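You operate a simulated robot arm through the tools that you are given. There is no shell and no other tool. Be economical: measure what you need, move in short steps, check, and stop when the job is done.

You are at the controls of a simulated robot arm. One attempt, no reset.

## Task
Run some hot suds into the sink and put the green sponge in.
Fine: plug in first; a squirt of liquid, bottle back; tap off after, no spill.
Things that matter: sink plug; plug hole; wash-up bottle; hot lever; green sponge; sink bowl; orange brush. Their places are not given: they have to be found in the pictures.

Only the result counts: the job must be done as asked and must still hold three seconds after the hand-in. Knocking over, shifting, dropping, spilling or breaking anything else fails it.

## Robot
A 6-joint arm with a two-finger parallel gripper, fixed in place. Base frame: the origin is at the foot of the arm, x ahead of it, y to its left, z up; the work surface is at about z = 900. Units: mm, degrees, N and s.
With the tool pointing down near the work surface it reaches from about 100 to 740 mm from the base axis. Its first joint turns from -166.0 to 166.0 degrees. Payload 3.91 kg.
The TCP is the grasp point between the finger pads, 30 mm short of the fingertips. In the tool frame z runs along the fingers and y along their closing line. Largest opening 110 mm; finger width 20, thickness 10; the body of the gripper, 48 by 112 mm, starts 55 mm behind the TCP.
Orientation is told as [roll, pitch, yaw] about the base's x, y, z axes, in that order, counted from this pose: with the fingers straight down and closing along the base's y, the tool's x points along the base's -x, its y along +y and its z along -z.

## Interface
- The arm moves only by the tool arm_command. Its argument "increments" is a list of rows, each a list of 6 numbers: the shift along the base's x, y, z in cm, then the turn, a rotation vector about the base's x, y, z in degrees. In form: [[tx, ty, tz, ax, ay, az], ...]. A call has 1 to 12 rows; each row shifts and turns the commanded pose from where the row before left it. "jaw" is the opening, from 0 (shut) to 1 (fully open), set as the call begins (left out, the last holds). A row lasts 0.2 s, in which the tool goes at most 50 mm and 8.6 degrees; a call with a longer step from one row to the next is refused whole, and so is a gripper value outside its range. A pose out of reach is approached as far as the arm can. The call stops where the force on the tool passes 40 N (or 10 N more than at its start, if that is more) or the arm is blocked; 0.2 s more then pass. Each finger travels about 45 mm/s and halts on what it meets, pressing with about 32 N; the grip force reading is that of the motor and also rises with nothing between the fingers. The clock runs only during rows and for 0.2 s after the last one: add rows that do not move to give the fingers time. The reply holds the time, the measured pose of the TCP, the force on the tool along the base axes, the opening and the grip force, in the units named above and with some noise.
- Cameras (640 x 400 px; columns grow to the right, rows downward): "scene" is fixed at [52.6, 637.8, 1477]; the picture's right is [-0.61, -0.79, 0.00], its down [-0.62, 0.48, -0.62] and it looks along [0.49, -0.38, -0.79] (base axes); focal length 322 px, centre (320, 200). "wrist" rides on the gripper at [71, 22, -107] in the tool frame; the picture's right is [-0.29, 0.96, 0.00], its down [-0.76, -0.23, -0.61] and it looks along [-0.58, -0.18, 0.79] (tool axes); focal length 243 px, centre (320, 200).
- grab_frame(camera): a new picture of that camera. The clock stands still meanwhile.
- move_column(by): slides the trunk up (or, below 0, down) by that many mm; the arm rides with it, the base frame stays. It gives what a move gives, with no picture.
- locate(camera, pixels): for up to 12 pixels [column, row] of the newest picture of that camera ("zoom" is the newest enlarged one), the place [x, y, z] in the base frame of the surface seen there, good to about 2 mm, but the place of the scene camera against the robot may be out by one fixed shift of up to 18 mm in any direction. The clock stands still meanwhile.
- enlarge(camera, box): a new picture of the part [left, top, right, bottom] of that camera's present view, enlarged. The clock stands still meanwhile.
- hand_in(): hands the job in; it is judged then, once.

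Keep the steps short. Do not move on a guess: measure, check each grasp and each placing, and mend mistakes. In all there are 80 turns and 38 pictures (those below and enlarged ones count). Leave the gripper open and the arm clear of the work at the hand-in unless told otherwise, and finish with a single line.

The tools are called after "Emit:" as a command line: name --pt "numbers of a row" for each row, then --argument value for the rest, lists and objects as JSON in quotes. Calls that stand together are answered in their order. arm_command: Moves the arm, as the interface text tells. Its arguments: {"type":"object","properties":{"increments":{"type":"array"},"jaw":{"type":"number"}},"required":["increments"]} The other tools are called the same way: move_column (by) slides the trunk up or down; grab_frame (camera) takes a picture; locate (camera, pixels) gives the place of the surface under pixels of a picture; enlarge (camera, box) takes an enlarged picture of a part of a camera's view; hand_in () hands the job in.

At the start:

```text
t: 0.0
ee_pos: [172.5, 357.2, 1221.4]
orientation: [0.1, 0.0, 0.0]
ft_force: [0.9, -0.7, -0.5]
finger_gap: 110.1
grasp_force: 0.1
trunk travel left (down, up): [-500.0, 90.0]
```

scene: 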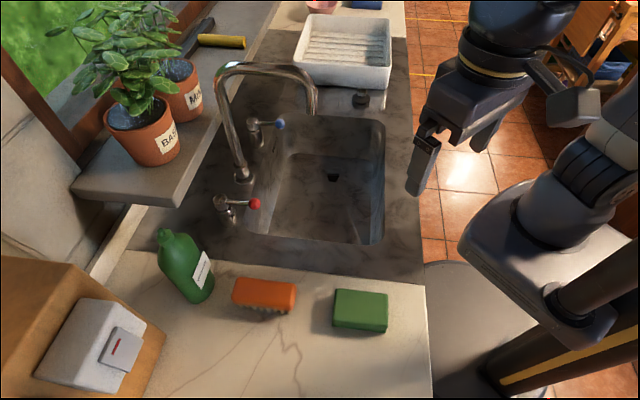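
wrist: 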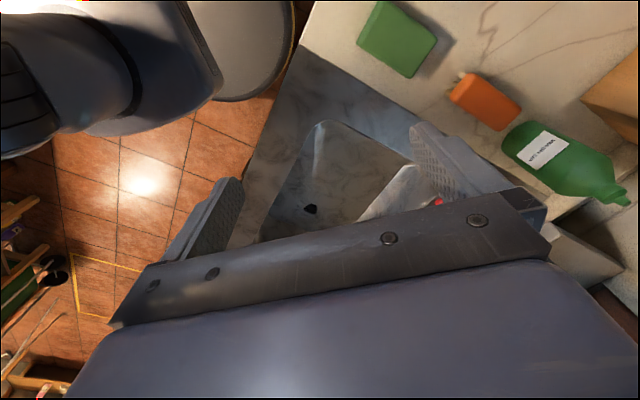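

I see the sink with its hole near (333,178), a dark object near (362,98) that may be the plug, the bottle at (185,265), the red lever knob at (255,203), the sponge at (360,310) and the brush at (263,292). I'll measure these and enlarge the sink area.

Emit:
locate --camera "scene" --pixels '[[333, 178], [362, 94], [165, 234], [200, 275], [255, 203], [225, 200], [280, 124], [360, 305], [263, 290], [312, 110], [345, 220], [400, 200]]'

Emit:
enlarge --camera "scene" --box '[200, 60, 420, 260]'

Emit:
enlarge --camera "scene" --box '[130, 190, 410, 360]'

```text
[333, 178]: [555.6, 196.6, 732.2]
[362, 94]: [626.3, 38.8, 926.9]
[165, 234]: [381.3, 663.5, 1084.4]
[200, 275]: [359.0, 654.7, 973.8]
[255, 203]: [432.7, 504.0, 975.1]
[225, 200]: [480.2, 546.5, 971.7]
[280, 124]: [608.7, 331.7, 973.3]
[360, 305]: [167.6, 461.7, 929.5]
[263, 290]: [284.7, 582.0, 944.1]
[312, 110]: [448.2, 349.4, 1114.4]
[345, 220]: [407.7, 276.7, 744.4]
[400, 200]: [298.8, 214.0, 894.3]
```

```text
2.00 times, centred on (310, 160) of scene
```

zoom: 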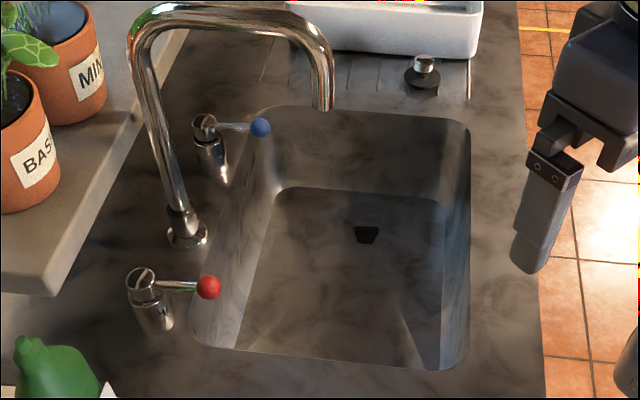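

```text
2.29 times, centred on (270, 275) of scene
```

zoom: 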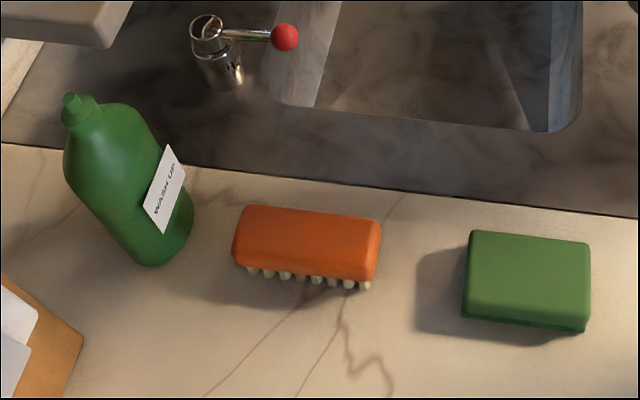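

The plug is at (362,94) with a chrome knob, standing past the far end of the bowl. The scene camera may be shifted, so I'll measure shared points in the wrist picture as well.

Emit:
locate --camera "wrist" --pixels '[[310, 209], [397, 40], [484, 102], [540, 150], [585, 160], [438, 201], [310, 195], [300, 60], [318, 123], [413, 163]]'

Emit:
locate --camera "scene" --pixels '[[333, 173], [333, 180], [328, 176], [338, 176], [381, 245], [384, 125], [280, 120], [245, 240], [290, 155], [380, 165], [362, 90], [362, 102]]'

```text
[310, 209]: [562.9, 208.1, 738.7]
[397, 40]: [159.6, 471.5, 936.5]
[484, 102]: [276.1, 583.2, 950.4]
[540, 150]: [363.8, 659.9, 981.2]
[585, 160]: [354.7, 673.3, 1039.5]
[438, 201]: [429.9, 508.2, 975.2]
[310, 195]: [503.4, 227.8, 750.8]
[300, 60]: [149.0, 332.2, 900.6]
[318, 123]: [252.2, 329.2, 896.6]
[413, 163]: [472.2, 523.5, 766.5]
```

```text
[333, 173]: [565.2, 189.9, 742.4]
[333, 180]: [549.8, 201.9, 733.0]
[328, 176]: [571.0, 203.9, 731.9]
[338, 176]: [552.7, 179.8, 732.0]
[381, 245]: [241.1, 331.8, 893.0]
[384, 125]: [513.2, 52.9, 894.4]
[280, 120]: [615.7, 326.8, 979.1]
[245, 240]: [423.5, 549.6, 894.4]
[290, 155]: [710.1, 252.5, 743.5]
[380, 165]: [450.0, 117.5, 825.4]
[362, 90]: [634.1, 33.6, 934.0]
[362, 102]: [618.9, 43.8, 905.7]
```

Scene and wrist agree to about 10 mm. The sink is turned about 42° to the base. I'll move over the plug with yaw about -42°, staying high, to look at it with the wrist camera.

Emit:
arm_command --pt "3.89 -2.52 0 0 0 -3.82" --pt "3.89 -2.52 0 0 0 -3.82" --pt "3.89 -2.52 0 0 0 -3.82" --pt "3.89 -2.52 0 0 0 -3.82" --pt "3.89 -2.52 0 0 0 -3.82" --pt "3.89 -2.52 0 0 0 -3.82" --pt "3.89 -2.52 0 0 0 -3.82" --pt "3.89 -2.52 0 0 0 -3.82" --pt "3.89 -2.52 0 0 0 -3.82" --pt "3.89 -2.52 0 0 0 -3.82" --pt "3.89 -2.52 0 0 0 -3.82" --jaw 1

Emit:
grab_frame --camera "wrist"

```text
t: 2.4
ee_pos: [602.6, 77.9, 1219.2]
orientation: [0.0, 0.0, -42.1]
ft_force: [0.5, -0.4, 0.2]
finger_gap: 109.8
grasp_force: 0.0
trunk travel left (down, up): [-500.0, 90.0]
```

```text
33 pictures are left
```

wrist: 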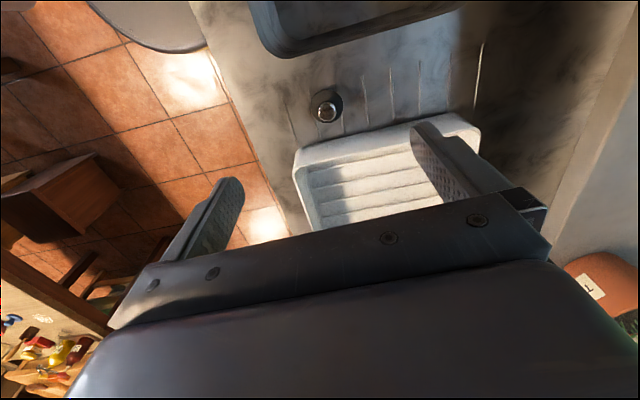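

The plug is clear at (326,108). I'll measure the knob, its disc, the tray rim and the drainer edges.

Emit:
enlarge --camera "wrist" --box '[280, 70, 400, 150]'

Emit:
locate --camera "wrist" --pixels '[[326, 112], [326, 106], [320, 112], [332, 112], [326, 91], [342, 105], [315, 95], [300, 150], [420, 122], [350, 134], [280, 57], [302, 120]]'

```text
5.00 times, centred on (340, 110) of wrist
```

zoom: 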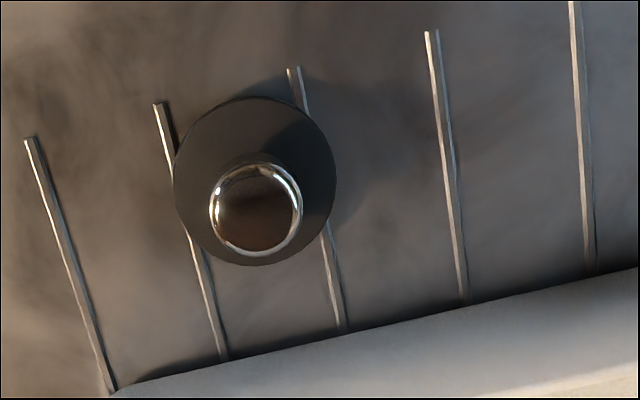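

```text
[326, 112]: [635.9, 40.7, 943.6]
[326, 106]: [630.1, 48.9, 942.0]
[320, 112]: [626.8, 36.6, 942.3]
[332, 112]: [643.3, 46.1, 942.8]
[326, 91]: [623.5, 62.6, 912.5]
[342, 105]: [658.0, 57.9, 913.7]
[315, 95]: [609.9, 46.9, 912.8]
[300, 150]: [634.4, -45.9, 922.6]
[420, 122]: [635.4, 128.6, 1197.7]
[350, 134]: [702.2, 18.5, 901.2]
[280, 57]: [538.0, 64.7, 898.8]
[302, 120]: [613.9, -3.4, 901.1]
```

Knob centre is about (636.5, 42), top z≈943 and about 28 mm across. The disc top is z≈912. I'll come down to z≈1000 above it, with half-open fingers closing parallel to the tray.

Emit:
arm_command --pt "1.2 -1.2 -3 0 0 0" --pt "1.1 -1.2 -4 0 0 0" --pt "1.1 -1.2 -4 0 0 0" --pt "0 0 -4 0 0 0" --pt "0 0 -4 0 0 0" --pt "0 0 -3 0 0 0" --pt "0 0 0 0 0 0" --jaw 0.6

Emit:
grab_frame --camera "wrist"

```text
t: 4.0
ee_pos: [634.4, 43.0, 1001.3]
orientation: [-0.1, 0.0, -42.0]
ft_force: [0.5, -0.7, 0.8]
finger_gap: 66.1
grasp_force: 0.0
trunk travel left (down, up): [-500.0, 90.0]
```

```text
31 pictures are left
```

wrist: 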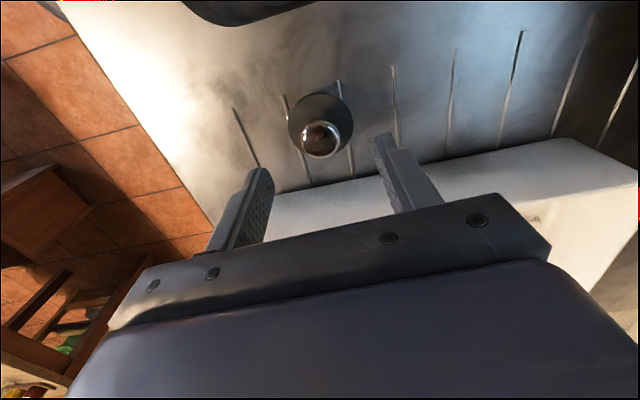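

The knob sits at (320,138), between the fingers. I'll measure it again from here, plus the tray rim.

Emit:
locate --camera "wrist" --pixels '[[320, 139], [309, 141], [332, 139], [320, 128], [292, 120], [352, 117], [318, 96], [480, 160], [540, 150], [560, 141]]'

```text
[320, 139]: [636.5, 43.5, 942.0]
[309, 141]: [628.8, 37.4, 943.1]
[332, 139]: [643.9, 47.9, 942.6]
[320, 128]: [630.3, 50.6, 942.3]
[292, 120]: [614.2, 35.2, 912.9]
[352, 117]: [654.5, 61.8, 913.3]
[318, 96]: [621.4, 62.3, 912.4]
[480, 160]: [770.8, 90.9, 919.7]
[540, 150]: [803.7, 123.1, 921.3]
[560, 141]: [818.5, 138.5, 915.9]
```

Knob centre (636.5, 43) is confirmed. I'll go down to TCP z≈946 and then close.

Emit:
arm_command --pt "0.15 0 -2 0 0 0" --pt "0 0 -2 0 0 0" --pt "0 0 -1.4 0 0 0" --pt "0 0 0 0 0 0"

Emit:
arm_command --pt "0 0 0 0 0 0" --pt "0 0 0 0 0 0" --pt "0 0 0 0 0 0" --pt "0 0 0 0 0 0" --pt "0 0 0 0 0 0" --jaw 0.1

```text
t: 5.0
ee_pos: [637.0, 44.3, 948.1]
orientation: [0.0, 0.0, -42.0]
ft_force: [0.2, 0.1, -0.2]
finger_gap: 66.2
grasp_force: 0.2
trunk travel left (down, up): [-500.0, 90.0]
```

```text
t: 6.2
ee_pos: [636.8, 44.5, 949.2]
orientation: [0.0, -0.1, -41.9]
ft_force: [-0.4, -0.5, 2.2]
finger_gap: 28.4
grasp_force: 32.0
trunk travel left (down, up): [-500.0, 90.0]
```

Gripped: the opening is 28.4 mm at 32 N. I'll lift, then carry the plug over the bowl beside the hole and look. I also need the tap's post and spout to plan clearance.

Emit:
arm_command --pt "0 0 4 0 0 0" --pt "0 0 4 0 0 0" --pt "0 0 3 0 0 0" --pt "-2.1 4.2 0 0 0 0" --pt "-2.1 4.2 0 0 0 0" --pt "-2.1 4.2 0 0 0 0" --pt "-2.1 4.2 0 0 0 0" --pt "0 0 0 0 0 0"

Emit:
grab_frame --camera "wrist"

Emit:
locate --camera "scene" --pixels '[[243, 180], [220, 85], [232, 150], [265, 66], [312, 112], [300, 75], [385, 82], [300, 75]]'

```text
t: 8.0
ee_pos: [552.0, 216.4, 1056.6]
orientation: [0.0, -0.1, -42.2]
ft_force: [0.4, 0.2, -0.4]
finger_gap: 28.0
grasp_force: 31.9
trunk travel left (down, up): [-500.0, 90.0]
```

```text
30 pictures are left
```

wrist: 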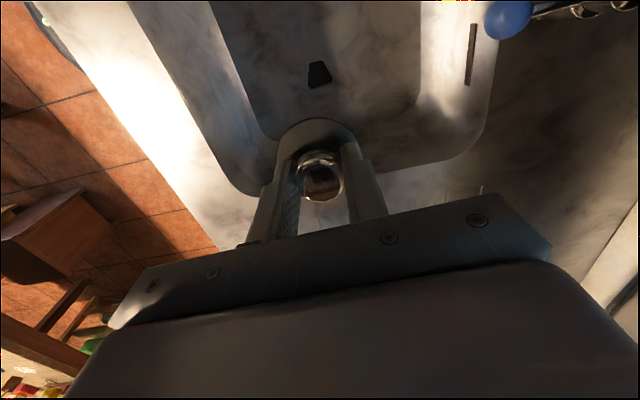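

```text
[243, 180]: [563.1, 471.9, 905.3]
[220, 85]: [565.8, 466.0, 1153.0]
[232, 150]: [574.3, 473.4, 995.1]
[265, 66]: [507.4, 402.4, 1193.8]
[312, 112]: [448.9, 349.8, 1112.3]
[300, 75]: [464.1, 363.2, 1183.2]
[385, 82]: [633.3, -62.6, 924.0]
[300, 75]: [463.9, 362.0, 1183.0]
```

The hole is the dark shape at (319,74). I'll enlarge it and measure its outline.

Emit:
enlarge --camera "wrist" --box '[279, 50, 359, 100]'

Emit:
locate --camera "wrist" --pixels '[[319, 74], [308, 64], [330, 64], [309, 86], [330, 80], [319, 52], [300, 74], [340, 74], [319, 100], [242, 30], [420, 80], [275, 133]]'

```text
8.00 times, centred on (319, 75) of wrist
```

zoom: 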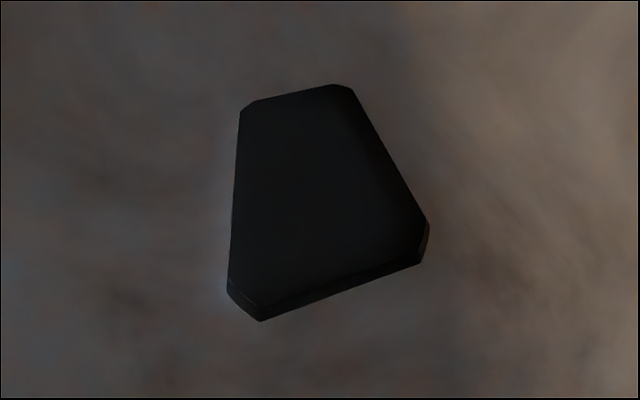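

```text
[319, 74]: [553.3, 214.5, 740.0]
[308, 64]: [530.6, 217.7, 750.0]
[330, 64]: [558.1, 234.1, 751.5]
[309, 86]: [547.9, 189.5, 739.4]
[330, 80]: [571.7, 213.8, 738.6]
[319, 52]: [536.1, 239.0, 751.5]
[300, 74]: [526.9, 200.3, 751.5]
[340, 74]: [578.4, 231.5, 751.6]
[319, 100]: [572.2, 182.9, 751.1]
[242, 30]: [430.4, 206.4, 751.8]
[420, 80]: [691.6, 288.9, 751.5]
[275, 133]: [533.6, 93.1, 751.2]
```

The hole is a trapezoid recess, about 12 mm deep (floor z≈751.5, recess z≈739). The plug must be keyed underneath, so I'll look at it in the hand from the scene camera.

Emit:
enlarge --camera "scene" --box '[293, 65, 373, 115]'

Emit:
enlarge --camera "wrist" --box '[269, 105, 369, 205]'

```text
8.00 times, centred on (333, 90) of scene
```

zoom: 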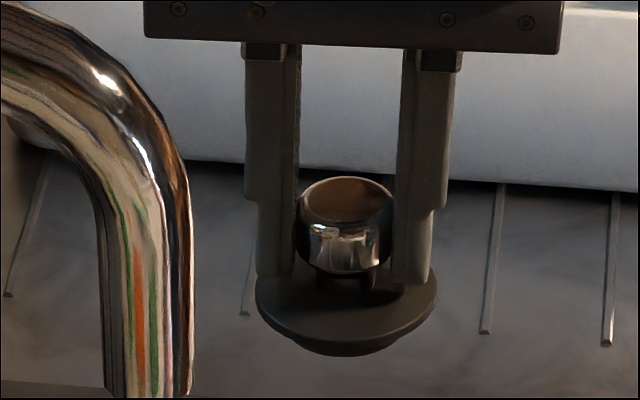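

```text
4.00 times, centred on (319, 155) of wrist
```

zoom: 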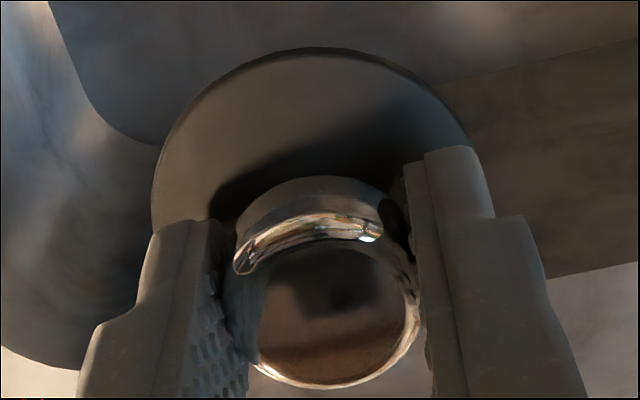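

There's a boss under the disc but its shape is hidden. I'll lift back over the open bowl and tilt the fingers about 60° toward the scene camera to see the underside.

Emit:
arm_command --pt "-3.44 -1.32 1.88 0 0 0" --pt "-3.44 -1.32 1.88 0 0 0" --pt "-3.44 -1.32 1.88 0 0 0" --pt "-3.44 -1.32 1.88 0 0 0" --pt "-3.44 -1.32 1.88 0 0 0" --pt "0 0 0 5.69 6.31 0" --pt "0 0 0 5.69 6.31 0" --pt "0 0 0 5.69 6.31 0" --pt "0 0 0 5.69 6.31 0" --pt "0 0 0 5.69 6.31 0" --pt "0 0 0 5.69 6.31 0" --pt "0 0 0 5.69 6.31 0"

Emit:
grab_frame --camera "scene"

```text
t: 10.6
ee_pos: [381.4, 145.9, 1151.2]
orientation: [0.1, 59.7, -42.0]
ft_force: [-0.1, 0.4, -0.7]
finger_gap: 27.9
grasp_force: 31.9
trunk travel left (down, up): [-500.0, 90.0]
```

```text
26 pictures are left
```

scene: 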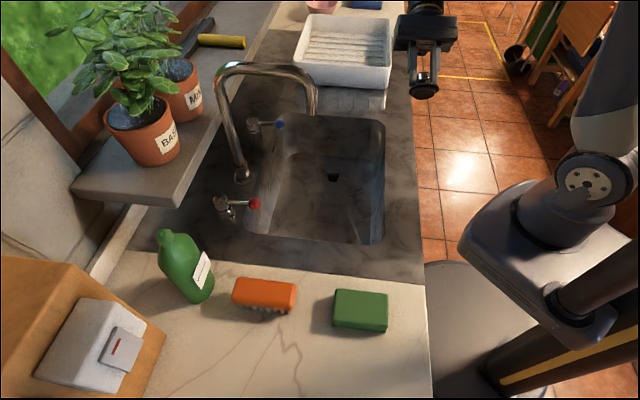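

The plug shows at (425,88), still edge-on. I'll tilt another 25° and zoom in.

Emit:
arm_command --pt "0 0 0 5.69 6.31 0" --pt "0 0 0 5.69 6.31 0" --pt "0 0 0 5.69 6.31 0" --pt "0 0 0 0 0 0"

Emit:
enlarge --camera "scene" --box '[393, 55, 457, 105]'

```text
t: 11.6
ee_pos: [346.8, 194.5, 1098.2]
orientation: [0.2, 84.8, -42.0]
ft_force: [1.2, 0.3, 0.3]
finger_gap: 28.3
grasp_force: 31.9
out of reach, approached as far as the arm can: row 1, 2, 3
trunk travel left (down, up): [-500.0, 90.0]
```

```text
8.00 times, centred on (425, 80) of scene
```

zoom: 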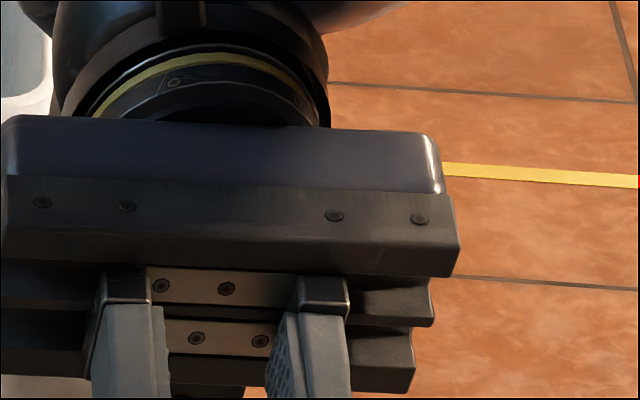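

Plug is lower in the picture now, near (410,122). I'll zoom there.

Emit:
enlarge --camera "scene" --box '[371, 95, 451, 145]'

```text
8.00 times, centred on (411, 120) of scene
```

zoom: 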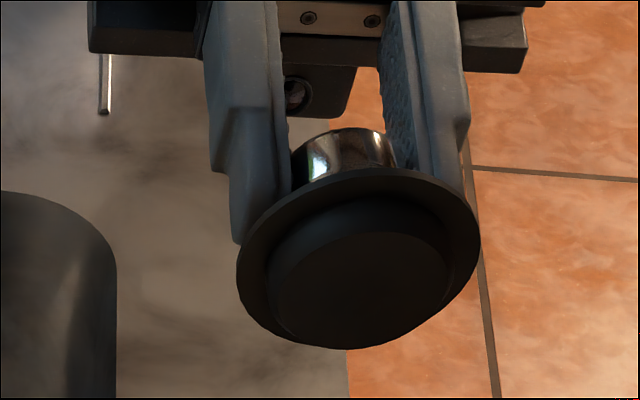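

The boss looks roundish but the shading is dark. I'll zoom further.

Emit:
enlarge --camera "scene" --box '[397, 114, 435, 140]'

Emit:
locate --camera "zoom" --pixels '[[320, 200], [150, 200], [450, 200], [320, 320], [320, 120], [200, 120], [440, 130], [200, 300], [420, 280], [60, 220], [560, 120]]'

```text
15.38 times, centred on (416, 127) of scene
```

zoom: 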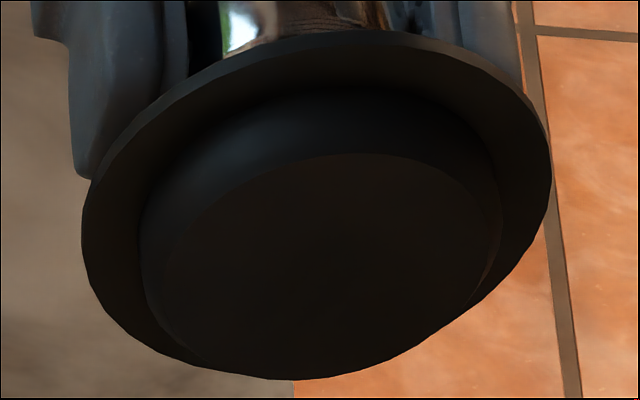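

```text
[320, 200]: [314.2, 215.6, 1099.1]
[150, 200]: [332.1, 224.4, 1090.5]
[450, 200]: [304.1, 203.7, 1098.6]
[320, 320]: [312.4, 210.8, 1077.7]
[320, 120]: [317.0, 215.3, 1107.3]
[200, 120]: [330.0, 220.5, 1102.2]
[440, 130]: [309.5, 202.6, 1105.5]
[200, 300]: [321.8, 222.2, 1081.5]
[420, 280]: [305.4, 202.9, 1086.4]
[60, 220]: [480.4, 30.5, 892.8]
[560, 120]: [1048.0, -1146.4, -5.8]
```

The boss is round, about 40 mm across, under a roughly 52 mm flange. The corner clips of the dark hole fit a circle of about 22 mm radius centred near (551.6, 211), so the hole is round and the boss fits. I'll tilt back upright.

Emit:
arm_command --pt "0 0 0 -5.69 -6.31 0" --pt "0 0 0 -5.69 -6.31 0" --pt "0 0 0 -5.69 -6.31 0" --pt "0 0 0 -5.69 -6.31 0" --pt "0 0 0 -5.69 -6.31 0" --pt "0 0 0 -5.69 -6.31 0" --pt "0 0 0 -5.69 -6.31 0" --pt "0 0 0 -5.69 -6.31 0" --pt "0 0 0 -5.69 -6.31 0" --pt "0 0 0 -5.69 -6.31 0" --pt "0 0 0 0 0 0"

```text
t: 14.0
ee_pos: [346.4, 194.7, 1099.1]
orientation: [0.0, -0.1, -42.0]
ft_force: [-0.6, 0.4, -0.5]
finger_gap: 28.0
grasp_force: 32.4
trunk travel left (down, up): [-500.0, 90.0]
```

Upright again at (346,195,1099). I'll go just beyond the hole at z≈960, where the wrist camera can view the hole up close past the plug.

Emit:
arm_command --pt "4.5 -0.3 -0.6 0 0 0" --pt "4.5 -0.3 -0.6 0 0 0" --pt "4.5 -0.3 -0.6 0 0 0" --pt "4.5 -0.3 -0.6 0 0 0" --pt "4.4 -0.3 -0.6 0 0 0" --pt "0 0 -3.6 0 0 0" --pt "0 0 -3.6 0 0 0" --pt "0 0 -3.5 0 0 0" --pt "0 0 0 0 0 0"

Emit:
grab_frame --camera "wrist"

```text
t: 16.0
ee_pos: [571.6, 180.6, 963.2]
orientation: [-0.1, 0.0, -42.0]
ft_force: [0.0, 0.2, -1.0]
finger_gap: 28.0
grasp_force: 31.8
trunk travel left (down, up): [-500.0, 90.0]
```

```text
22 pictures are left
```

wrist: 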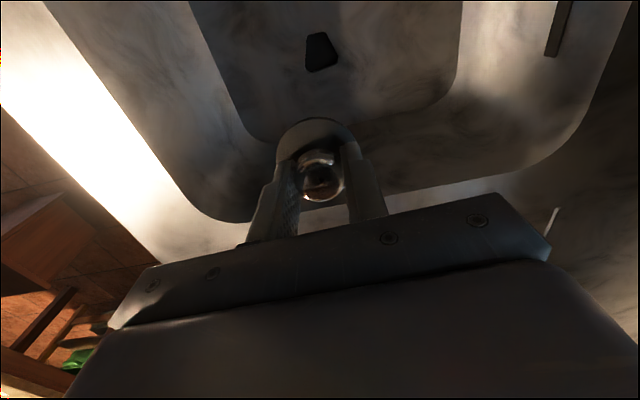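

The hole is at (321,51), clear of the plug. I'll measure the outline points on its rim.

Emit:
enlarge --camera "wrist" --box '[281, 26, 361, 76]'

Emit:
locate --camera "zoom" --pixels '[[320, 200], [200, 60], [340, 40], [480, 220], [210, 360], [120, 200], [540, 200], [260, 120], [350, 120], [260, 260], [430, 250]]'

```text
8.00 times, centred on (321, 51) of wrist
```

zoom: 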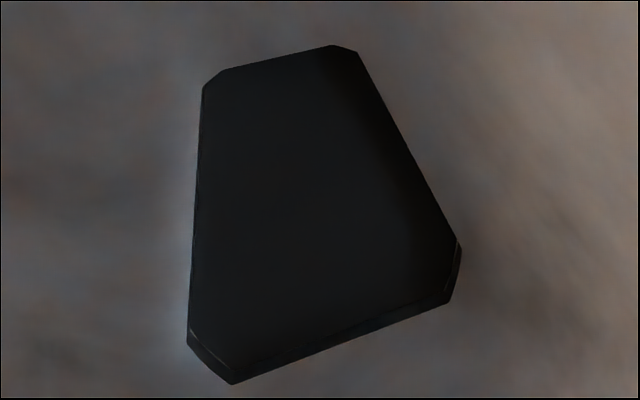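

```text
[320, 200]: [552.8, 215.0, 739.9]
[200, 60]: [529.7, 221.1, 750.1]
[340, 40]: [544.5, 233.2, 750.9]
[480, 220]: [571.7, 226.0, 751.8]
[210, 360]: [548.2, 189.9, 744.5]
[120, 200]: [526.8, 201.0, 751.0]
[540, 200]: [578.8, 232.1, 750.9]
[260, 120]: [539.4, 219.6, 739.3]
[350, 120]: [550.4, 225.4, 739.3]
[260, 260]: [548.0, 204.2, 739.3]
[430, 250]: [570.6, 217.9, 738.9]
```

All eight rim points lie on a circle centred at (552, 212.4), radius about 21.5. I'll shift over it and come down to z≈815.

Emit:
arm_command --pt "-1.96 3.19 0 0 0 0" --pt "0 0 -4 0 0 0" --pt "0 0 -4 0 0 0" --pt "0 0 -4 0 0 0" --pt "0 0 -2.6 0 0 0" --pt "0 0 0 0 0 0"

```text
t: 17.4
ee_pos: [553.7, 209.7, 815.7]
orientation: [0.0, 0.1, -41.9]
ft_force: [-0.2, -0.9, -0.6]
finger_gap: 27.8
grasp_force: 32.1
trunk travel left (down, up): [-500.0, 90.0]
```

The reading is 2–3 mm off target. I'll re-read to tell noise from error.

Emit:
arm_command --pt "0 0 0 0 0 0"

Emit:
arm_command --pt "0 0 0 0 0 0"

```text
t: 17.8
ee_pos: [552.8, 210.5, 816.7]
orientation: [0.0, 0.0, -42.0]
ft_force: [0.1, -1.0, -0.2]
finger_gap: 27.7
grasp_force: 32.1
trunk travel left (down, up): [-500.0, 90.0]
```

```text
t: 18.2
ee_pos: [552.5, 210.7, 817.8]
orientation: [-0.1, 0.0, -42.0]
ft_force: [0.2, -1.0, -0.9]
finger_gap: 28.2
grasp_force: 32.1
trunk travel left (down, up): [-500.0, 90.0]
```

The average is (553, 210.3). I'll correct by (-0.8,+1.9) mm and lower gently to seating.

Emit:
arm_command --pt "-0.08 0.19 0 0 0 0" --pt "0 0 -0.8 0 0 0" --pt "0 0 -0.6 0 0 0" --pt "0 0 -0.5 0 0 0" --pt "0 0 -0.4 0 0 0" --pt "0 0 -0.3 0 0 0"

```text
t: 19.6
ee_pos: [552.4, 213.3, 790.8]
orientation: [0.1, -0.1, -42.0]
ft_force: [1.9, 1.9, 3.1]
finger_gap: 27.9
grasp_force: 32.2
trunk travel left (down, up): [-500.0, 90.0]
```

It is already lower than it would be resting on the floor (about 800), so the boss is in the hole. I'll press a little more to seat it.

Emit:
arm_command --pt "0 0 -0.2 0 0 0" --pt "0 0 -0.2 0 0 0" --pt "0 0 -0.2 0 0 0"

```text
t: 20.4
ee_pos: [550.5, 212.0, 786.8]
orientation: [0.3, 0.0, -42.0]
ft_force: [-3.5, -2.5, 37.3]
finger_gap: 28.1
grasp_force: 32.2
trunk travel left (down, up): [-500.0, 90.0]
```

Seated firmly at 37 N. I'll ease up 2 mm, open and lift straight up.

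Emit:
arm_command --pt "0 0 0.2 0 0 0" --pt "0 0 0 0 0 0" --pt "0 0 0 0 0 0" --pt "0 0 0 0 0 0" --jaw 0.55

Emit:
arm_command --pt "0 0 3 0 0 0" --pt "0 0 4 0 0 0" --pt "0 0 4 0 0 0" --pt "0.5 -1.5 4 0 0 0" --pt "0.5 -1.5 4 0 0 0" --pt "0 0 0 0 0 0"

Emit:
grab_frame --camera "wrist"

```text
t: 21.4
ee_pos: [550.2, 213.4, 785.9]
orientation: [0.0, 0.0, -42.0]
ft_force: [-1.0, 0.7, -0.1]
finger_gap: 60.7
grasp_force: 0.0
trunk travel left (down, up): [-500.0, 90.0]
```

```text
t: 22.8
ee_pos: [559.8, 182.1, 977.6]
orientation: [-0.1, -0.1, -42.0]
ft_force: [0.1, -0.5, -0.2]
finger_gap: 60.5
grasp_force: 0.0
trunk travel left (down, up): [-500.0, 90.0]
```

```text
20 pictures are left
```

wrist: 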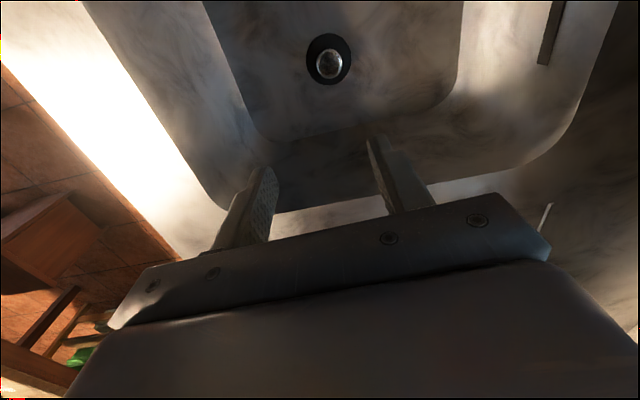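

The plug covers the hole at (328,62). I'll check that it sits level.

Emit:
locate --camera "wrist" --pixels '[[327, 38], [310, 60], [349, 62], [318, 78], [330, 64], [327, 100]]'

Emit:
enlarge --camera "scene" --box '[130, 180, 290, 310]'

```text
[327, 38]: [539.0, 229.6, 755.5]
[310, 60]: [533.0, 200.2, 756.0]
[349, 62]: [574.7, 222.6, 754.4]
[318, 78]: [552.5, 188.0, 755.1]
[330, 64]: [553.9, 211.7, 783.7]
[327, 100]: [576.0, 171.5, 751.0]
```

```text
3.08 times, centred on (210, 245) of scene
```

zoom: 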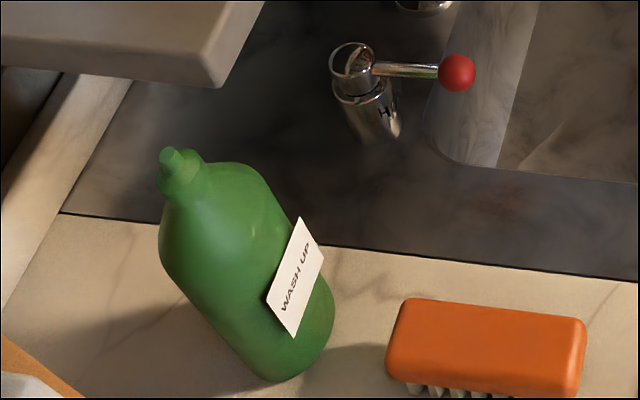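

The plug is level: flange z≈755 all round. Next is the bottle at about (363, 665), which is too far for a top-down grasp. I'll grip it from the side with the camera uppermost, so first I rise and travel clear of the tap to (250, 330, 1227), turning yaw by -77°.

Emit:
arm_command --pt "0 0 4.9 0 0 -6.4" --pt "0 0 4.9 0 0 -6.4" --pt "0 0 4.9 0 0 -6.4" --pt "0 0 4.9 0 0 -6.4" --pt "0 0 4.9 0 0 -6.4" --pt "-4.43 2.11 0 0 0 -6.4" --pt "-4.43 2.11 0 0 0 -6.4" --pt "-4.43 2.11 0 0 0 -6.4" --pt "-4.43 2.11 0 0 0 -6.4" --pt "-4.43 2.11 0 0 0 -6.4" --pt "-4.43 2.11 0 0 0 -6.4" --pt "-4.43 2.11 0 0 0 -6.4" --jaw 1

```text
t: 25.4
ee_pos: [280.7, 307.9, 1221.6]
orientation: [-0.3, 0.1, -118.3]
ft_force: [-0.7, -0.5, 0.1]
finger_gap: 110.2
grasp_force: 0.0
out of reach, approached as far as the arm can: row 12
trunk travel left (down, up): [-500.0, 90.0]
```

The yaw target was reached, but the last row was at the arm's limit. I'll try tilting the fingers outward here by 62° (bearing about 61°, downward slope about 28°).

Emit:
arm_command --pt "0 0 0 6.82 -3.78 0" --pt "0 0 0 6.82 -3.78 0" --pt "0 0 0 6.82 -3.78 0" --pt "0 0 0 6.82 -3.78 0" --pt "0 0 0 6.82 -3.78 0" --pt "0 0 0 6.82 -3.78 0" --pt "0 0 0 6.82 -3.78 0" --pt "0 0 0 6.82 -3.78 0"

Emit:
grab_frame --camera "wrist"

```text
t: 27.2
ee_pos: [283.1, 308.8, 1220.4]
orientation: [0.3, 62.6, -118.7]
ft_force: [0.3, -0.7, -0.3]
finger_gap: 109.9
grasp_force: 0.1
trunk travel left (down, up): [-500.0, 90.0]
```

```text
18 pictures are left
```

wrist: 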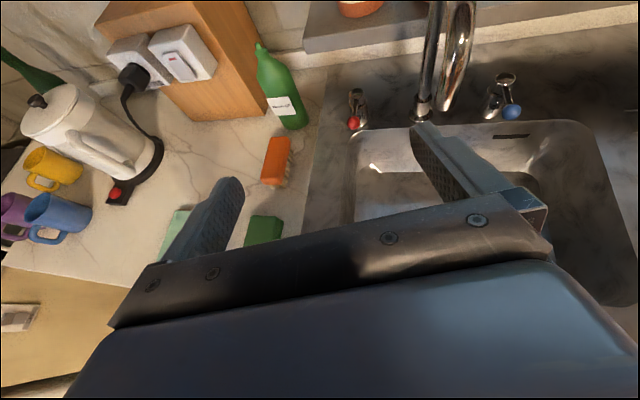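

That works, and the view is upright with the bottle at (281,90). I'll measure the bottle, brush, wooden switch box and hot tap from here, with an enlargement of the bottle.

Emit:
enlarge --camera "wrist" --box '[230, 30, 380, 200]'

Emit:
locate --camera "wrist" --pixels '[[262, 46], [264, 60], [278, 75], [262, 78], [294, 72], [283, 100], [272, 112], [302, 105], [292, 126], [265, 112], [245, 100], [275, 158]]'

Emit:
locate --camera "wrist" --pixels '[[352, 123], [357, 95], [357, 106], [360, 125], [270, 182], [290, 150], [266, 138], [262, 228], [280, 225], [246, 245], [248, 213], [283, 60]]'

```text
2.35 times, centred on (305, 115) of wrist
```

zoom: 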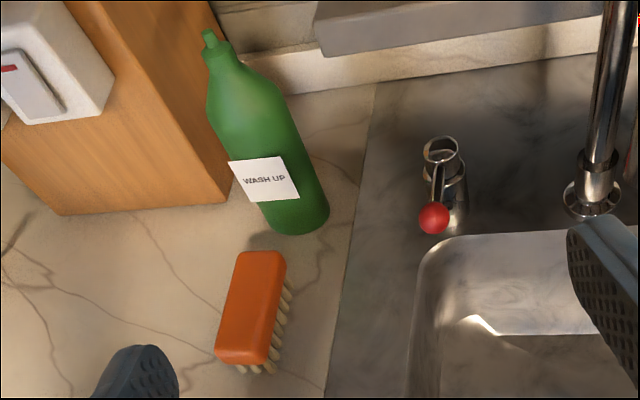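

```text
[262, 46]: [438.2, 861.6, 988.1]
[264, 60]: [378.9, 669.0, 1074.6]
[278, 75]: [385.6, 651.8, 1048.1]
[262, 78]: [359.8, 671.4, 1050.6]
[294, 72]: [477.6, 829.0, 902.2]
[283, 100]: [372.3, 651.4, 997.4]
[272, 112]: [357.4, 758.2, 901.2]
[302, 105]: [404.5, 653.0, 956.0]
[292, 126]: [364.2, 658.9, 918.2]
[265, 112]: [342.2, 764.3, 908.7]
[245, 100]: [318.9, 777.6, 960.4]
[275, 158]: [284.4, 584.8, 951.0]
```

```text
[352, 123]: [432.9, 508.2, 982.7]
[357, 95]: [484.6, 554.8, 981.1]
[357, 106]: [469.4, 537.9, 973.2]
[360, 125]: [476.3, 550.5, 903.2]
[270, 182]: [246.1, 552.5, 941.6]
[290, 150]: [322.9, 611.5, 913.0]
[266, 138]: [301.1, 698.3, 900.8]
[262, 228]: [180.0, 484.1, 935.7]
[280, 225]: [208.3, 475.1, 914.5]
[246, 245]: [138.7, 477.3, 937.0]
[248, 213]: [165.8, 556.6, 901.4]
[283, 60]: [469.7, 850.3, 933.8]
```

I need the bottle's cross-section, so I'll measure across its body at several heights in the enlarged view.

Emit:
locate --camera "zoom" --pixels '[[264, 215], [285, 215], [305, 213], [322, 210], [214, 118], [235, 115], [258, 112], [280, 110], [209, 36], [222, 60], [310, 185], [245, 150]]'

Emit:
locate --camera "zoom" --pixels '[[218, 145], [270, 145], [293, 142], [299, 160], [210, 75], [240, 75], [225, 85], [230, 200], [150, 210], [232, 180], [370, 100], [280, 235]]'

```text
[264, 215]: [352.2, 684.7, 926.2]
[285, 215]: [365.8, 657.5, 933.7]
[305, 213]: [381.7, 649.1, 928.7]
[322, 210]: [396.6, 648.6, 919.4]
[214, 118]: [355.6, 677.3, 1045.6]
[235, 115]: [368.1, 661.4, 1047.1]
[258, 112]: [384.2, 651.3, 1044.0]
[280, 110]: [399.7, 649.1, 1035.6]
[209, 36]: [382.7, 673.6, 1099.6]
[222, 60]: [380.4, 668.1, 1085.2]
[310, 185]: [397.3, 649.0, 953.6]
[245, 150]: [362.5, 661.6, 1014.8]
```

```text
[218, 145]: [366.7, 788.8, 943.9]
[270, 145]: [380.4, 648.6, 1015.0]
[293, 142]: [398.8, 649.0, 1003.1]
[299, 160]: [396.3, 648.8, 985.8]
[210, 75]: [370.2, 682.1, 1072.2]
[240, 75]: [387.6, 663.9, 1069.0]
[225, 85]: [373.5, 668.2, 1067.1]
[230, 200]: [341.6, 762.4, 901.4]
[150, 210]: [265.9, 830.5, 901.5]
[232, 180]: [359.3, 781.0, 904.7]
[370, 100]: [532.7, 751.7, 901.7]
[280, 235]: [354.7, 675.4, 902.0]
```

Fitted circle: bottle centre about (390, 686), radius about 38, body straight from 900 to 1045, nozzle top about 1100. I'll level the fingers to about 10° downslope and go to a pre-grasp 130 mm short of it at z≈985, passing above the brush (top 951).

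Emit:
arm_command --pt "0 0 0 7.46 -4.12 0" --pt "0 0 0 7.46 -4.12 0" --pt "0.52 3.23 -2.94 0 0 0" --pt "0.52 3.23 -2.94 0 0 0" --pt "0.52 3.23 -2.94 0 0 0" --pt "0.52 3.23 -2.94 0 0 0" --pt "0.52 3.23 -2.94 0 0 0" --pt "0.52 3.23 -2.94 0 0 0" --pt "0.52 3.23 -2.94 0 0 0" --pt "0.52 3.23 -2.94 0 0 0" --pt "0 0 0 0 0 0" --jaw 0.95

Emit:
grab_frame --camera "wrist"

```text
t: 29.6
ee_pos: [423.8, 505.9, 1010.0]
orientation: [0.0, 79.1, -118.2]
ft_force: [-0.1, 0.1, -0.8]
finger_gap: 104.6
grasp_force: 0.0
out of reach, approached as far as the arm can: row 4, 5, 6, 7, 8, 9, 10
trunk travel left (down, up): [-500.0, 90.0]
```

```text
16 pictures are left
```

wrist: 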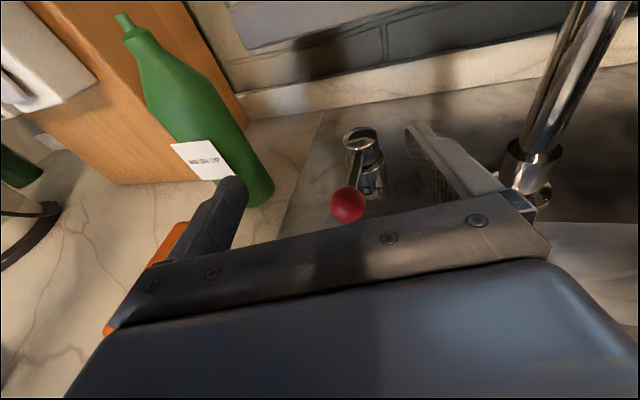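

The arm hit a joint limit and drifted to (424, 506), right above the red knob at (347,203). Nothing was touched (forces ≈0). I'll go straight up first, then left, and use a bearing of about 74° to stay off that limit.

Emit:
arm_command --pt "0 0 4 0 0 0" --pt "0 0 4 0 0 0" --pt "0 0 2 0 0 0"

Emit:
arm_command --pt "-1 0 0 0 0 6" --pt "-1 0 0 0 0 6" --pt "0 0 0 0 0 0"

```text
t: 30.4
ee_pos: [422.8, 506.0, 1112.7]
orientation: [0.7, 79.4, -118.3]
ft_force: [-0.3, -0.1, -0.4]
finger_gap: 104.5
grasp_force: 0.1
trunk travel left (down, up): [-500.0, 90.0]
```

```text
t: 31.2
ee_pos: [402.1, 506.4, 1112.4]
orientation: [0.7, 79.4, -106.2]
ft_force: [-0.3, -0.2, 0.1]
finger_gap: 104.7
grasp_force: 0.1
trunk travel left (down, up): [-500.0, 90.0]
```

Bearing is now 73.8°, reached cleanly. I'll move to above the pre-grasp point, still high.

Emit:
arm_command --pt "-2.5 1 0 0 0 0" --pt "-2.5 1 0 0 0 0" --pt "0 2.8 0 0 0 0" --pt "0 0 0 0 0 0"

```text
t: 32.2
ee_pos: [352.2, 554.1, 1110.1]
orientation: [0.7, 79.4, -106.4]
ft_force: [0.7, -0.6, 0.6]
finger_gap: 104.5
grasp_force: 0.1
trunk travel left (down, up): [-500.0, 90.0]
```

Reached without limits. Now down to z≈985 and a look.

Emit:
arm_command --pt "0 0 -4 0 0 0" --pt "0 0 -4 0 0 0" --pt "0 0 -4.4 0 0 0" --pt "0 0 0 0 0 0"

Emit:
grab_frame --camera "wrist"

```text
t: 33.2
ee_pos: [351.0, 553.4, 986.9]
orientation: [0.8, 79.4, -106.2]
ft_force: [0.9, 0.0, -0.2]
finger_gap: 104.7
grasp_force: 0.0
trunk travel left (down, up): [-500.0, 90.0]
```

```text
15 pictures are left
```

wrist: 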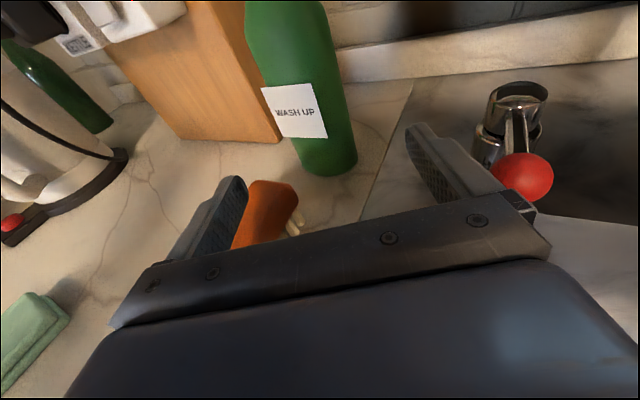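

The bottle is between the fingers' lines. I'll measure its surface again from here, along with the red knob's clearance.

Emit:
locate --camera "wrist" --pixels '[[262, 80], [272, 78], [300, 70], [325, 65], [333, 62], [340, 100], [330, 145], [300, 150], [275, 132], [520, 178], [550, 178], [510, 90]]'

```text
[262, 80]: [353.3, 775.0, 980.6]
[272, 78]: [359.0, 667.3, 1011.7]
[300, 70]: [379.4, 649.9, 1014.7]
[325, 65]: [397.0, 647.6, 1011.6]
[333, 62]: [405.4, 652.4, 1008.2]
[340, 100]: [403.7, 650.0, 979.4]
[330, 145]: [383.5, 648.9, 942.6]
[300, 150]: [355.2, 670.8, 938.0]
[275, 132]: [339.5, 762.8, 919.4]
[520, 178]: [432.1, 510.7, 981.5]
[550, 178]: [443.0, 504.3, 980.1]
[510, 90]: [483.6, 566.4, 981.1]
```

The refined fit gives the bottle centre at about (385, 679) and diameter about 62 mm. My line is 2.4 mm off to the right, so I'll correct and advance 128 mm, leaving about 20 mm clearance on each side.

Emit:
arm_command --pt "0.66 3.14 0 0 0 0" --pt "0.89 3.07 0 0 0 0" --pt "0.89 3.07 0 0 0 0" --pt "0.89 3.07 0 0 0 0" --pt "0 0 0 0 0 0"

Emit:
grab_frame --camera "wrist"

```text
t: 34.4
ee_pos: [384.7, 676.5, 986.4]
orientation: [0.7, 79.4, -106.4]
ft_force: [0.0, -0.1, 0.3]
finger_gap: 104.5
grasp_force: 0.1
trunk travel left (down, up): [-500.0, 90.0]
```

```text
14 pictures are left
```

wrist: 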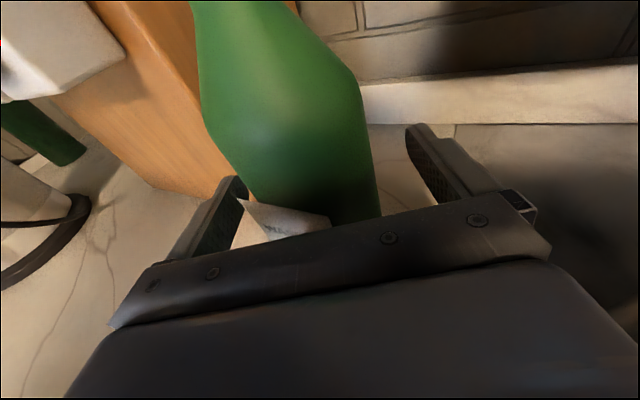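

Bottle is between the fingers but may be nearer the left one. I'll measure before closing.

Emit:
locate --camera "wrist" --pixels '[[222, 150], [250, 175], [300, 170], [350, 165], [373, 165], [376, 200], [235, 182], [418, 140], [345, 215], [260, 60], [330, 60], [290, 100]]'

```text
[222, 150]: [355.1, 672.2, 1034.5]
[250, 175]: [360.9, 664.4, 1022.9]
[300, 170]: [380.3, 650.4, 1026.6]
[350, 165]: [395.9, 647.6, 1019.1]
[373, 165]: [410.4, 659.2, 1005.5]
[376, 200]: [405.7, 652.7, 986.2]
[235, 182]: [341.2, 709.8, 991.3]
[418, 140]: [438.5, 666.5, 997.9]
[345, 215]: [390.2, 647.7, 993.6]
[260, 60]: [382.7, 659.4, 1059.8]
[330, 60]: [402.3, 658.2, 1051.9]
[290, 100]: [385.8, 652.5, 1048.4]
```

Bottle spans -27 to +30 mm about the TCP, so it is well centred. Closing now.

Emit:
arm_command --pt "0 0 0 0 0 0" --pt "0 0 0 0 0 0" --pt "0 0 0 0 0 0" --pt "0 0 0 0 0 0" --pt "0 0 0 0 0 0" --pt "0 0 0 0 0 0" --jaw 0.4

```text
t: 35.8
ee_pos: [384.8, 676.3, 988.9]
orientation: [0.6, 79.4, -106.3]
ft_force: [-1.7, 1.4, 1.0]
finger_gap: 80.7
grasp_force: 32.3
trunk travel left (down, up): [-500.0, 90.0]
```

It closed at 80.7 mm with 32 N: the bottle is about 80 mm wide, so its centre sits about 11 mm beyond the TCP, still well within the fingers. I'll lift and check. The return pose is (384.8, 676.3, 988).

Emit:
arm_command --pt "0 0 1 0 0 0" --pt "0 0 3 0 0 0" --pt "0 0 4 0 0 0" --pt "0 0 4 0 0 0" --pt "0 0 0 0 0 0"

Emit:
grab_frame --camera "scene"

```text
t: 37.0
ee_pos: [385.1, 678.4, 1108.2]
orientation: [0.6, 79.4, -106.4]
ft_force: [0.4, -0.3, -4.6]
finger_gap: 80.8
grasp_force: 32.1
trunk travel left (down, up): [-500.0, 90.0]
```

```text
13 pictures are left
```

scene: 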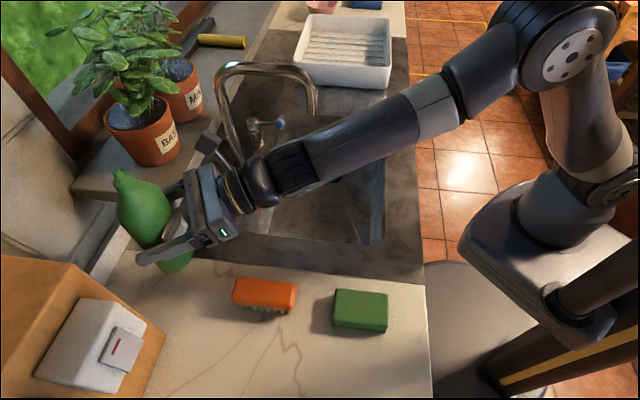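

Bottle is held (about 4.6 N weight) and upright, and the forearm is clear of the tap. I'll retreat along the approach line and then toward the near side of the bowl, keeping left of the spout.

Emit:
arm_command --pt "-1.4 -4.7 0 0 0 0" --pt "-1.4 -4.7 0 0 0 0" --pt "-1.4 -4.7 0 0 0 0" --pt "-1.4 -4.7 0 0 0 0" --pt "0 -4.6 0 0 0 0" --pt "0 -4.6 0 0 0 0" --pt "0 -4.6 0 0 0 0" --pt "0 0 0 0 0 0"

```text
t: 38.8
ee_pos: [329.5, 352.6, 1106.1]
orientation: [0.7, 79.3, -106.3]
ft_force: [0.9, -0.4, -3.6]
finger_gap: 80.4
grasp_force: 32.1
trunk travel left (down, up): [-500.0, 90.0]
```

Next I'll arc to (440, 226), turning the bearing from 74° toward 45° and staying over 100 mm from the spout.

Emit:
arm_command --pt "1.87 -2.73 0 0 0 -4.8" --pt "1.87 -2.73 0 0 0 -4.8" --pt "1.87 -2.73 0 0 0 -4.8" --pt "0 0 0 0 0 0"

Emit:
arm_command --pt "2.75 -2.2 0 0 0 -7" --pt "2.75 -2.2 0 0 0 -7" --pt "0 0 0 0 0 0"

```text
t: 39.8
ee_pos: [385.1, 270.7, 1105.7]
orientation: [0.7, 79.4, -120.7]
ft_force: [-0.7, 0.5, -3.7]
finger_gap: 80.7
grasp_force: 31.8
trunk travel left (down, up): [-500.0, 90.0]
```

```text
t: 40.6
ee_pos: [439.6, 225.9, 1106.9]
orientation: [0.9, 79.4, -134.5]
ft_force: [0.2, 0.0, -3.6]
finger_gap: 80.7
grasp_force: 31.8
trunk travel left (down, up): [-500.0, 90.0]
```

In position. I'll roll the bottle to the left, so the nozzle swings toward -u over the bowl, in stages: first 84°.

Emit:
arm_command --pt "0 0 0 -5.89 -5.99 0" --pt "0 0 0 -5.89 -5.99 0" --pt "0 0 0 -5.89 -5.99 0" --pt "0 0 0 -5.89 -5.99 0" --pt "0 0 0 -5.89 -5.99 0" --pt "0 0 0 -5.89 -5.99 0" --pt "0 0 0 -5.89 -5.99 0" --pt "0 0 0 -5.89 -5.99 0" --pt "0 0 0 -5.89 -5.99 0" --pt "0 0 0 -5.89 -5.99 0"

Emit:
grab_frame --camera "scene"

```text
t: 42.8
ee_pos: [449.0, 205.7, 1111.1]
orientation: [89.6, 5.7, -54.8]
ft_force: [0.3, -0.5, -3.4]
finger_gap: 80.6
grasp_force: 31.4
out of reach, approached as far as the arm can: row 7, 8, 9
trunk travel left (down, up): [-500.0, 90.0]
```

```text
12 pictures are left
```

scene: 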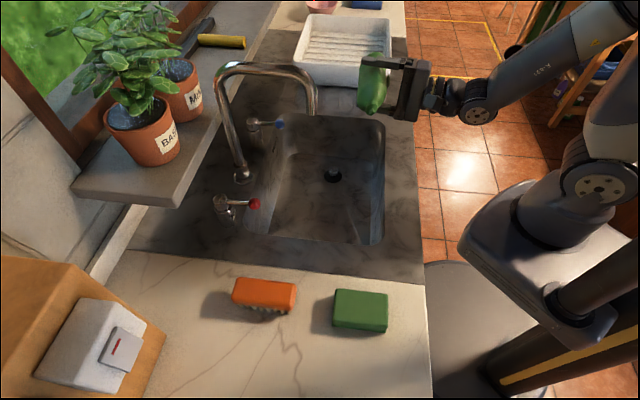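

The bottle lies near level with the nozzle over the bowl (about u=124, v=80). The arm eased its bearing to 35° on the way. I'll roll two steps more about the present finger axis and check.

Emit:
arm_command --pt "0 0 0 -6.86 -4.84 0" --pt "0 0 0 -6.86 -4.84 0" --pt "0 0 0 0 0 0"

```text
t: 43.6
ee_pos: [451.4, 204.7, 1111.3]
orientation: [89.7, -11.0, -54.9]
ft_force: [-0.4, 0.4, -3.3]
finger_gap: 80.8
grasp_force: 32.0
trunk travel left (down, up): [-500.0, 90.0]
```

It moved freely and the nozzle is now about 11° below level. I'll continue to about 53° below, then look.

Emit:
arm_command --pt "0 0 0 -6.86 -4.84 0" --pt "0 0 0 -6.86 -4.84 0" --pt "0 0 0 -6.86 -4.84 0" --pt "0 0 0 -6.86 -4.84 0" --pt "0 0 0 -6.86 -4.84 0" --pt "0 0 0 0 0 0"

Emit:
grab_frame --camera "scene"

```text
t: 45.0
ee_pos: [450.9, 204.0, 1111.6]
orientation: [90.2, -53.0, -55.0]
ft_force: [0.4, -0.7, -3.8]
finger_gap: 80.4
grasp_force: 31.6
out of reach, approached as far as the arm can: row 3
trunk travel left (down, up): [-500.0, 90.0]
```

```text
11 pictures are left
```

scene: 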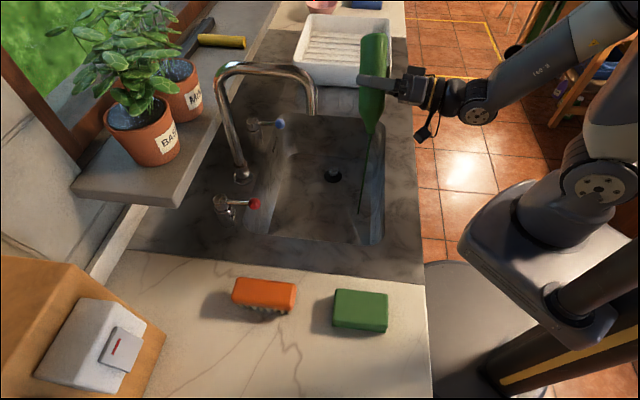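

A green stream runs from the nozzle (370,135) into the bowl (357,215), so the squirt is done. I'll roll back up at once.

Emit:
arm_command --pt "0 0 0 6.86 4.84 0" --pt "0 0 0 6.86 4.84 0" --pt "0 0 0 6.86 4.84 0" --pt "0 0 0 6.86 4.84 0" --pt "0 0 0 6.86 4.84 0" --pt "0 0 0 6.86 4.84 0" --pt "0 0 0 6.86 4.84 0" --pt "0 0 0 6.86 4.84 0" --pt "0 0 0 6.86 4.84 0" --pt "0 0 0 6.86 4.84 0"

```text
t: 47.2
ee_pos: [450.2, 204.8, 1111.0]
orientation: [89.5, 31.3, -55.2]
ft_force: [0.1, -0.5, -3.6]
finger_gap: 80.4
grasp_force: 31.9
trunk travel left (down, up): [-500.0, 90.0]
```

The nozzle is 31° above level and all is free. I'll continue the remaining roll to upright.

Emit:
arm_command --pt "0 0 0 6.89 4.79 0" --pt "0 0 0 6.89 4.79 0" --pt "0 0 0 6.89 4.79 0" --pt "0 0 0 6.89 4.79 0" --pt "0 0 0 6.89 4.79 0" --pt "0 0 0 6.89 4.79 0" --pt "0 0 0 6.89 4.79 0"

```text
t: 48.8
ee_pos: [451.1, 206.0, 1112.1]
orientation: [60.2, 90.0, -84.8]
ft_force: [-0.1, 0.4, -3.0]
finger_gap: 80.1
grasp_force: 32.0
trunk travel left (down, up): [-500.0, 90.0]
```

Upright with the fingers level at bearing 35°. I'll restore the 10.6° downslope and retrace to (385, 270), turning the bearing back.

Emit:
arm_command --pt "0 0 0 -3.04 4.34 0" --pt "0 0 0 -3.04 4.34 0" --pt "-0.55 1.0 0 0 0 5.2" --pt "-0.55 1.0 0 0 0 5.2" --pt "-2.75 2.2 0 0 0 7" --pt "-2.75 2.2 0 0 0 7" --pt "0 0 0 0 0 0"

```text
t: 50.4
ee_pos: [384.8, 269.4, 1111.9]
orientation: [0.6, 79.4, -119.7]
ft_force: [0.5, 0.0, -3.1]
finger_gap: 79.9
grasp_force: 32.1
trunk travel left (down, up): [-500.0, 90.0]
```

Orientation is restored to [0.6, 79.4, -119.7]. Retracing to above the bottle's place.

Emit:
arm_command --pt "-1.85 2.76 0 0 0 4.47" --pt "-1.85 2.76 0 0 0 4.47" --pt "-1.85 2.76 0 0 0 4.47" --pt "0 4.6 0 0 0 0" --pt "0 4.6 0 0 0 0" --pt "0 4.6 0 0 0 0" --pt "1.39 4.66 0 0 0 0" --pt "1.39 4.66 0 0 0 0" --pt "1.39 4.66 0 0 0 0" --pt "1.39 4.66 0 0 0 0" --pt "0 0 0 0 0 0"

```text
t: 52.8
ee_pos: [385.4, 675.8, 1109.7]
orientation: [0.7, 79.3, -106.4]
ft_force: [-0.5, 0.1, -4.2]
finger_gap: 80.3
grasp_force: 32.0
trunk travel left (down, up): [-500.0, 90.0]
```

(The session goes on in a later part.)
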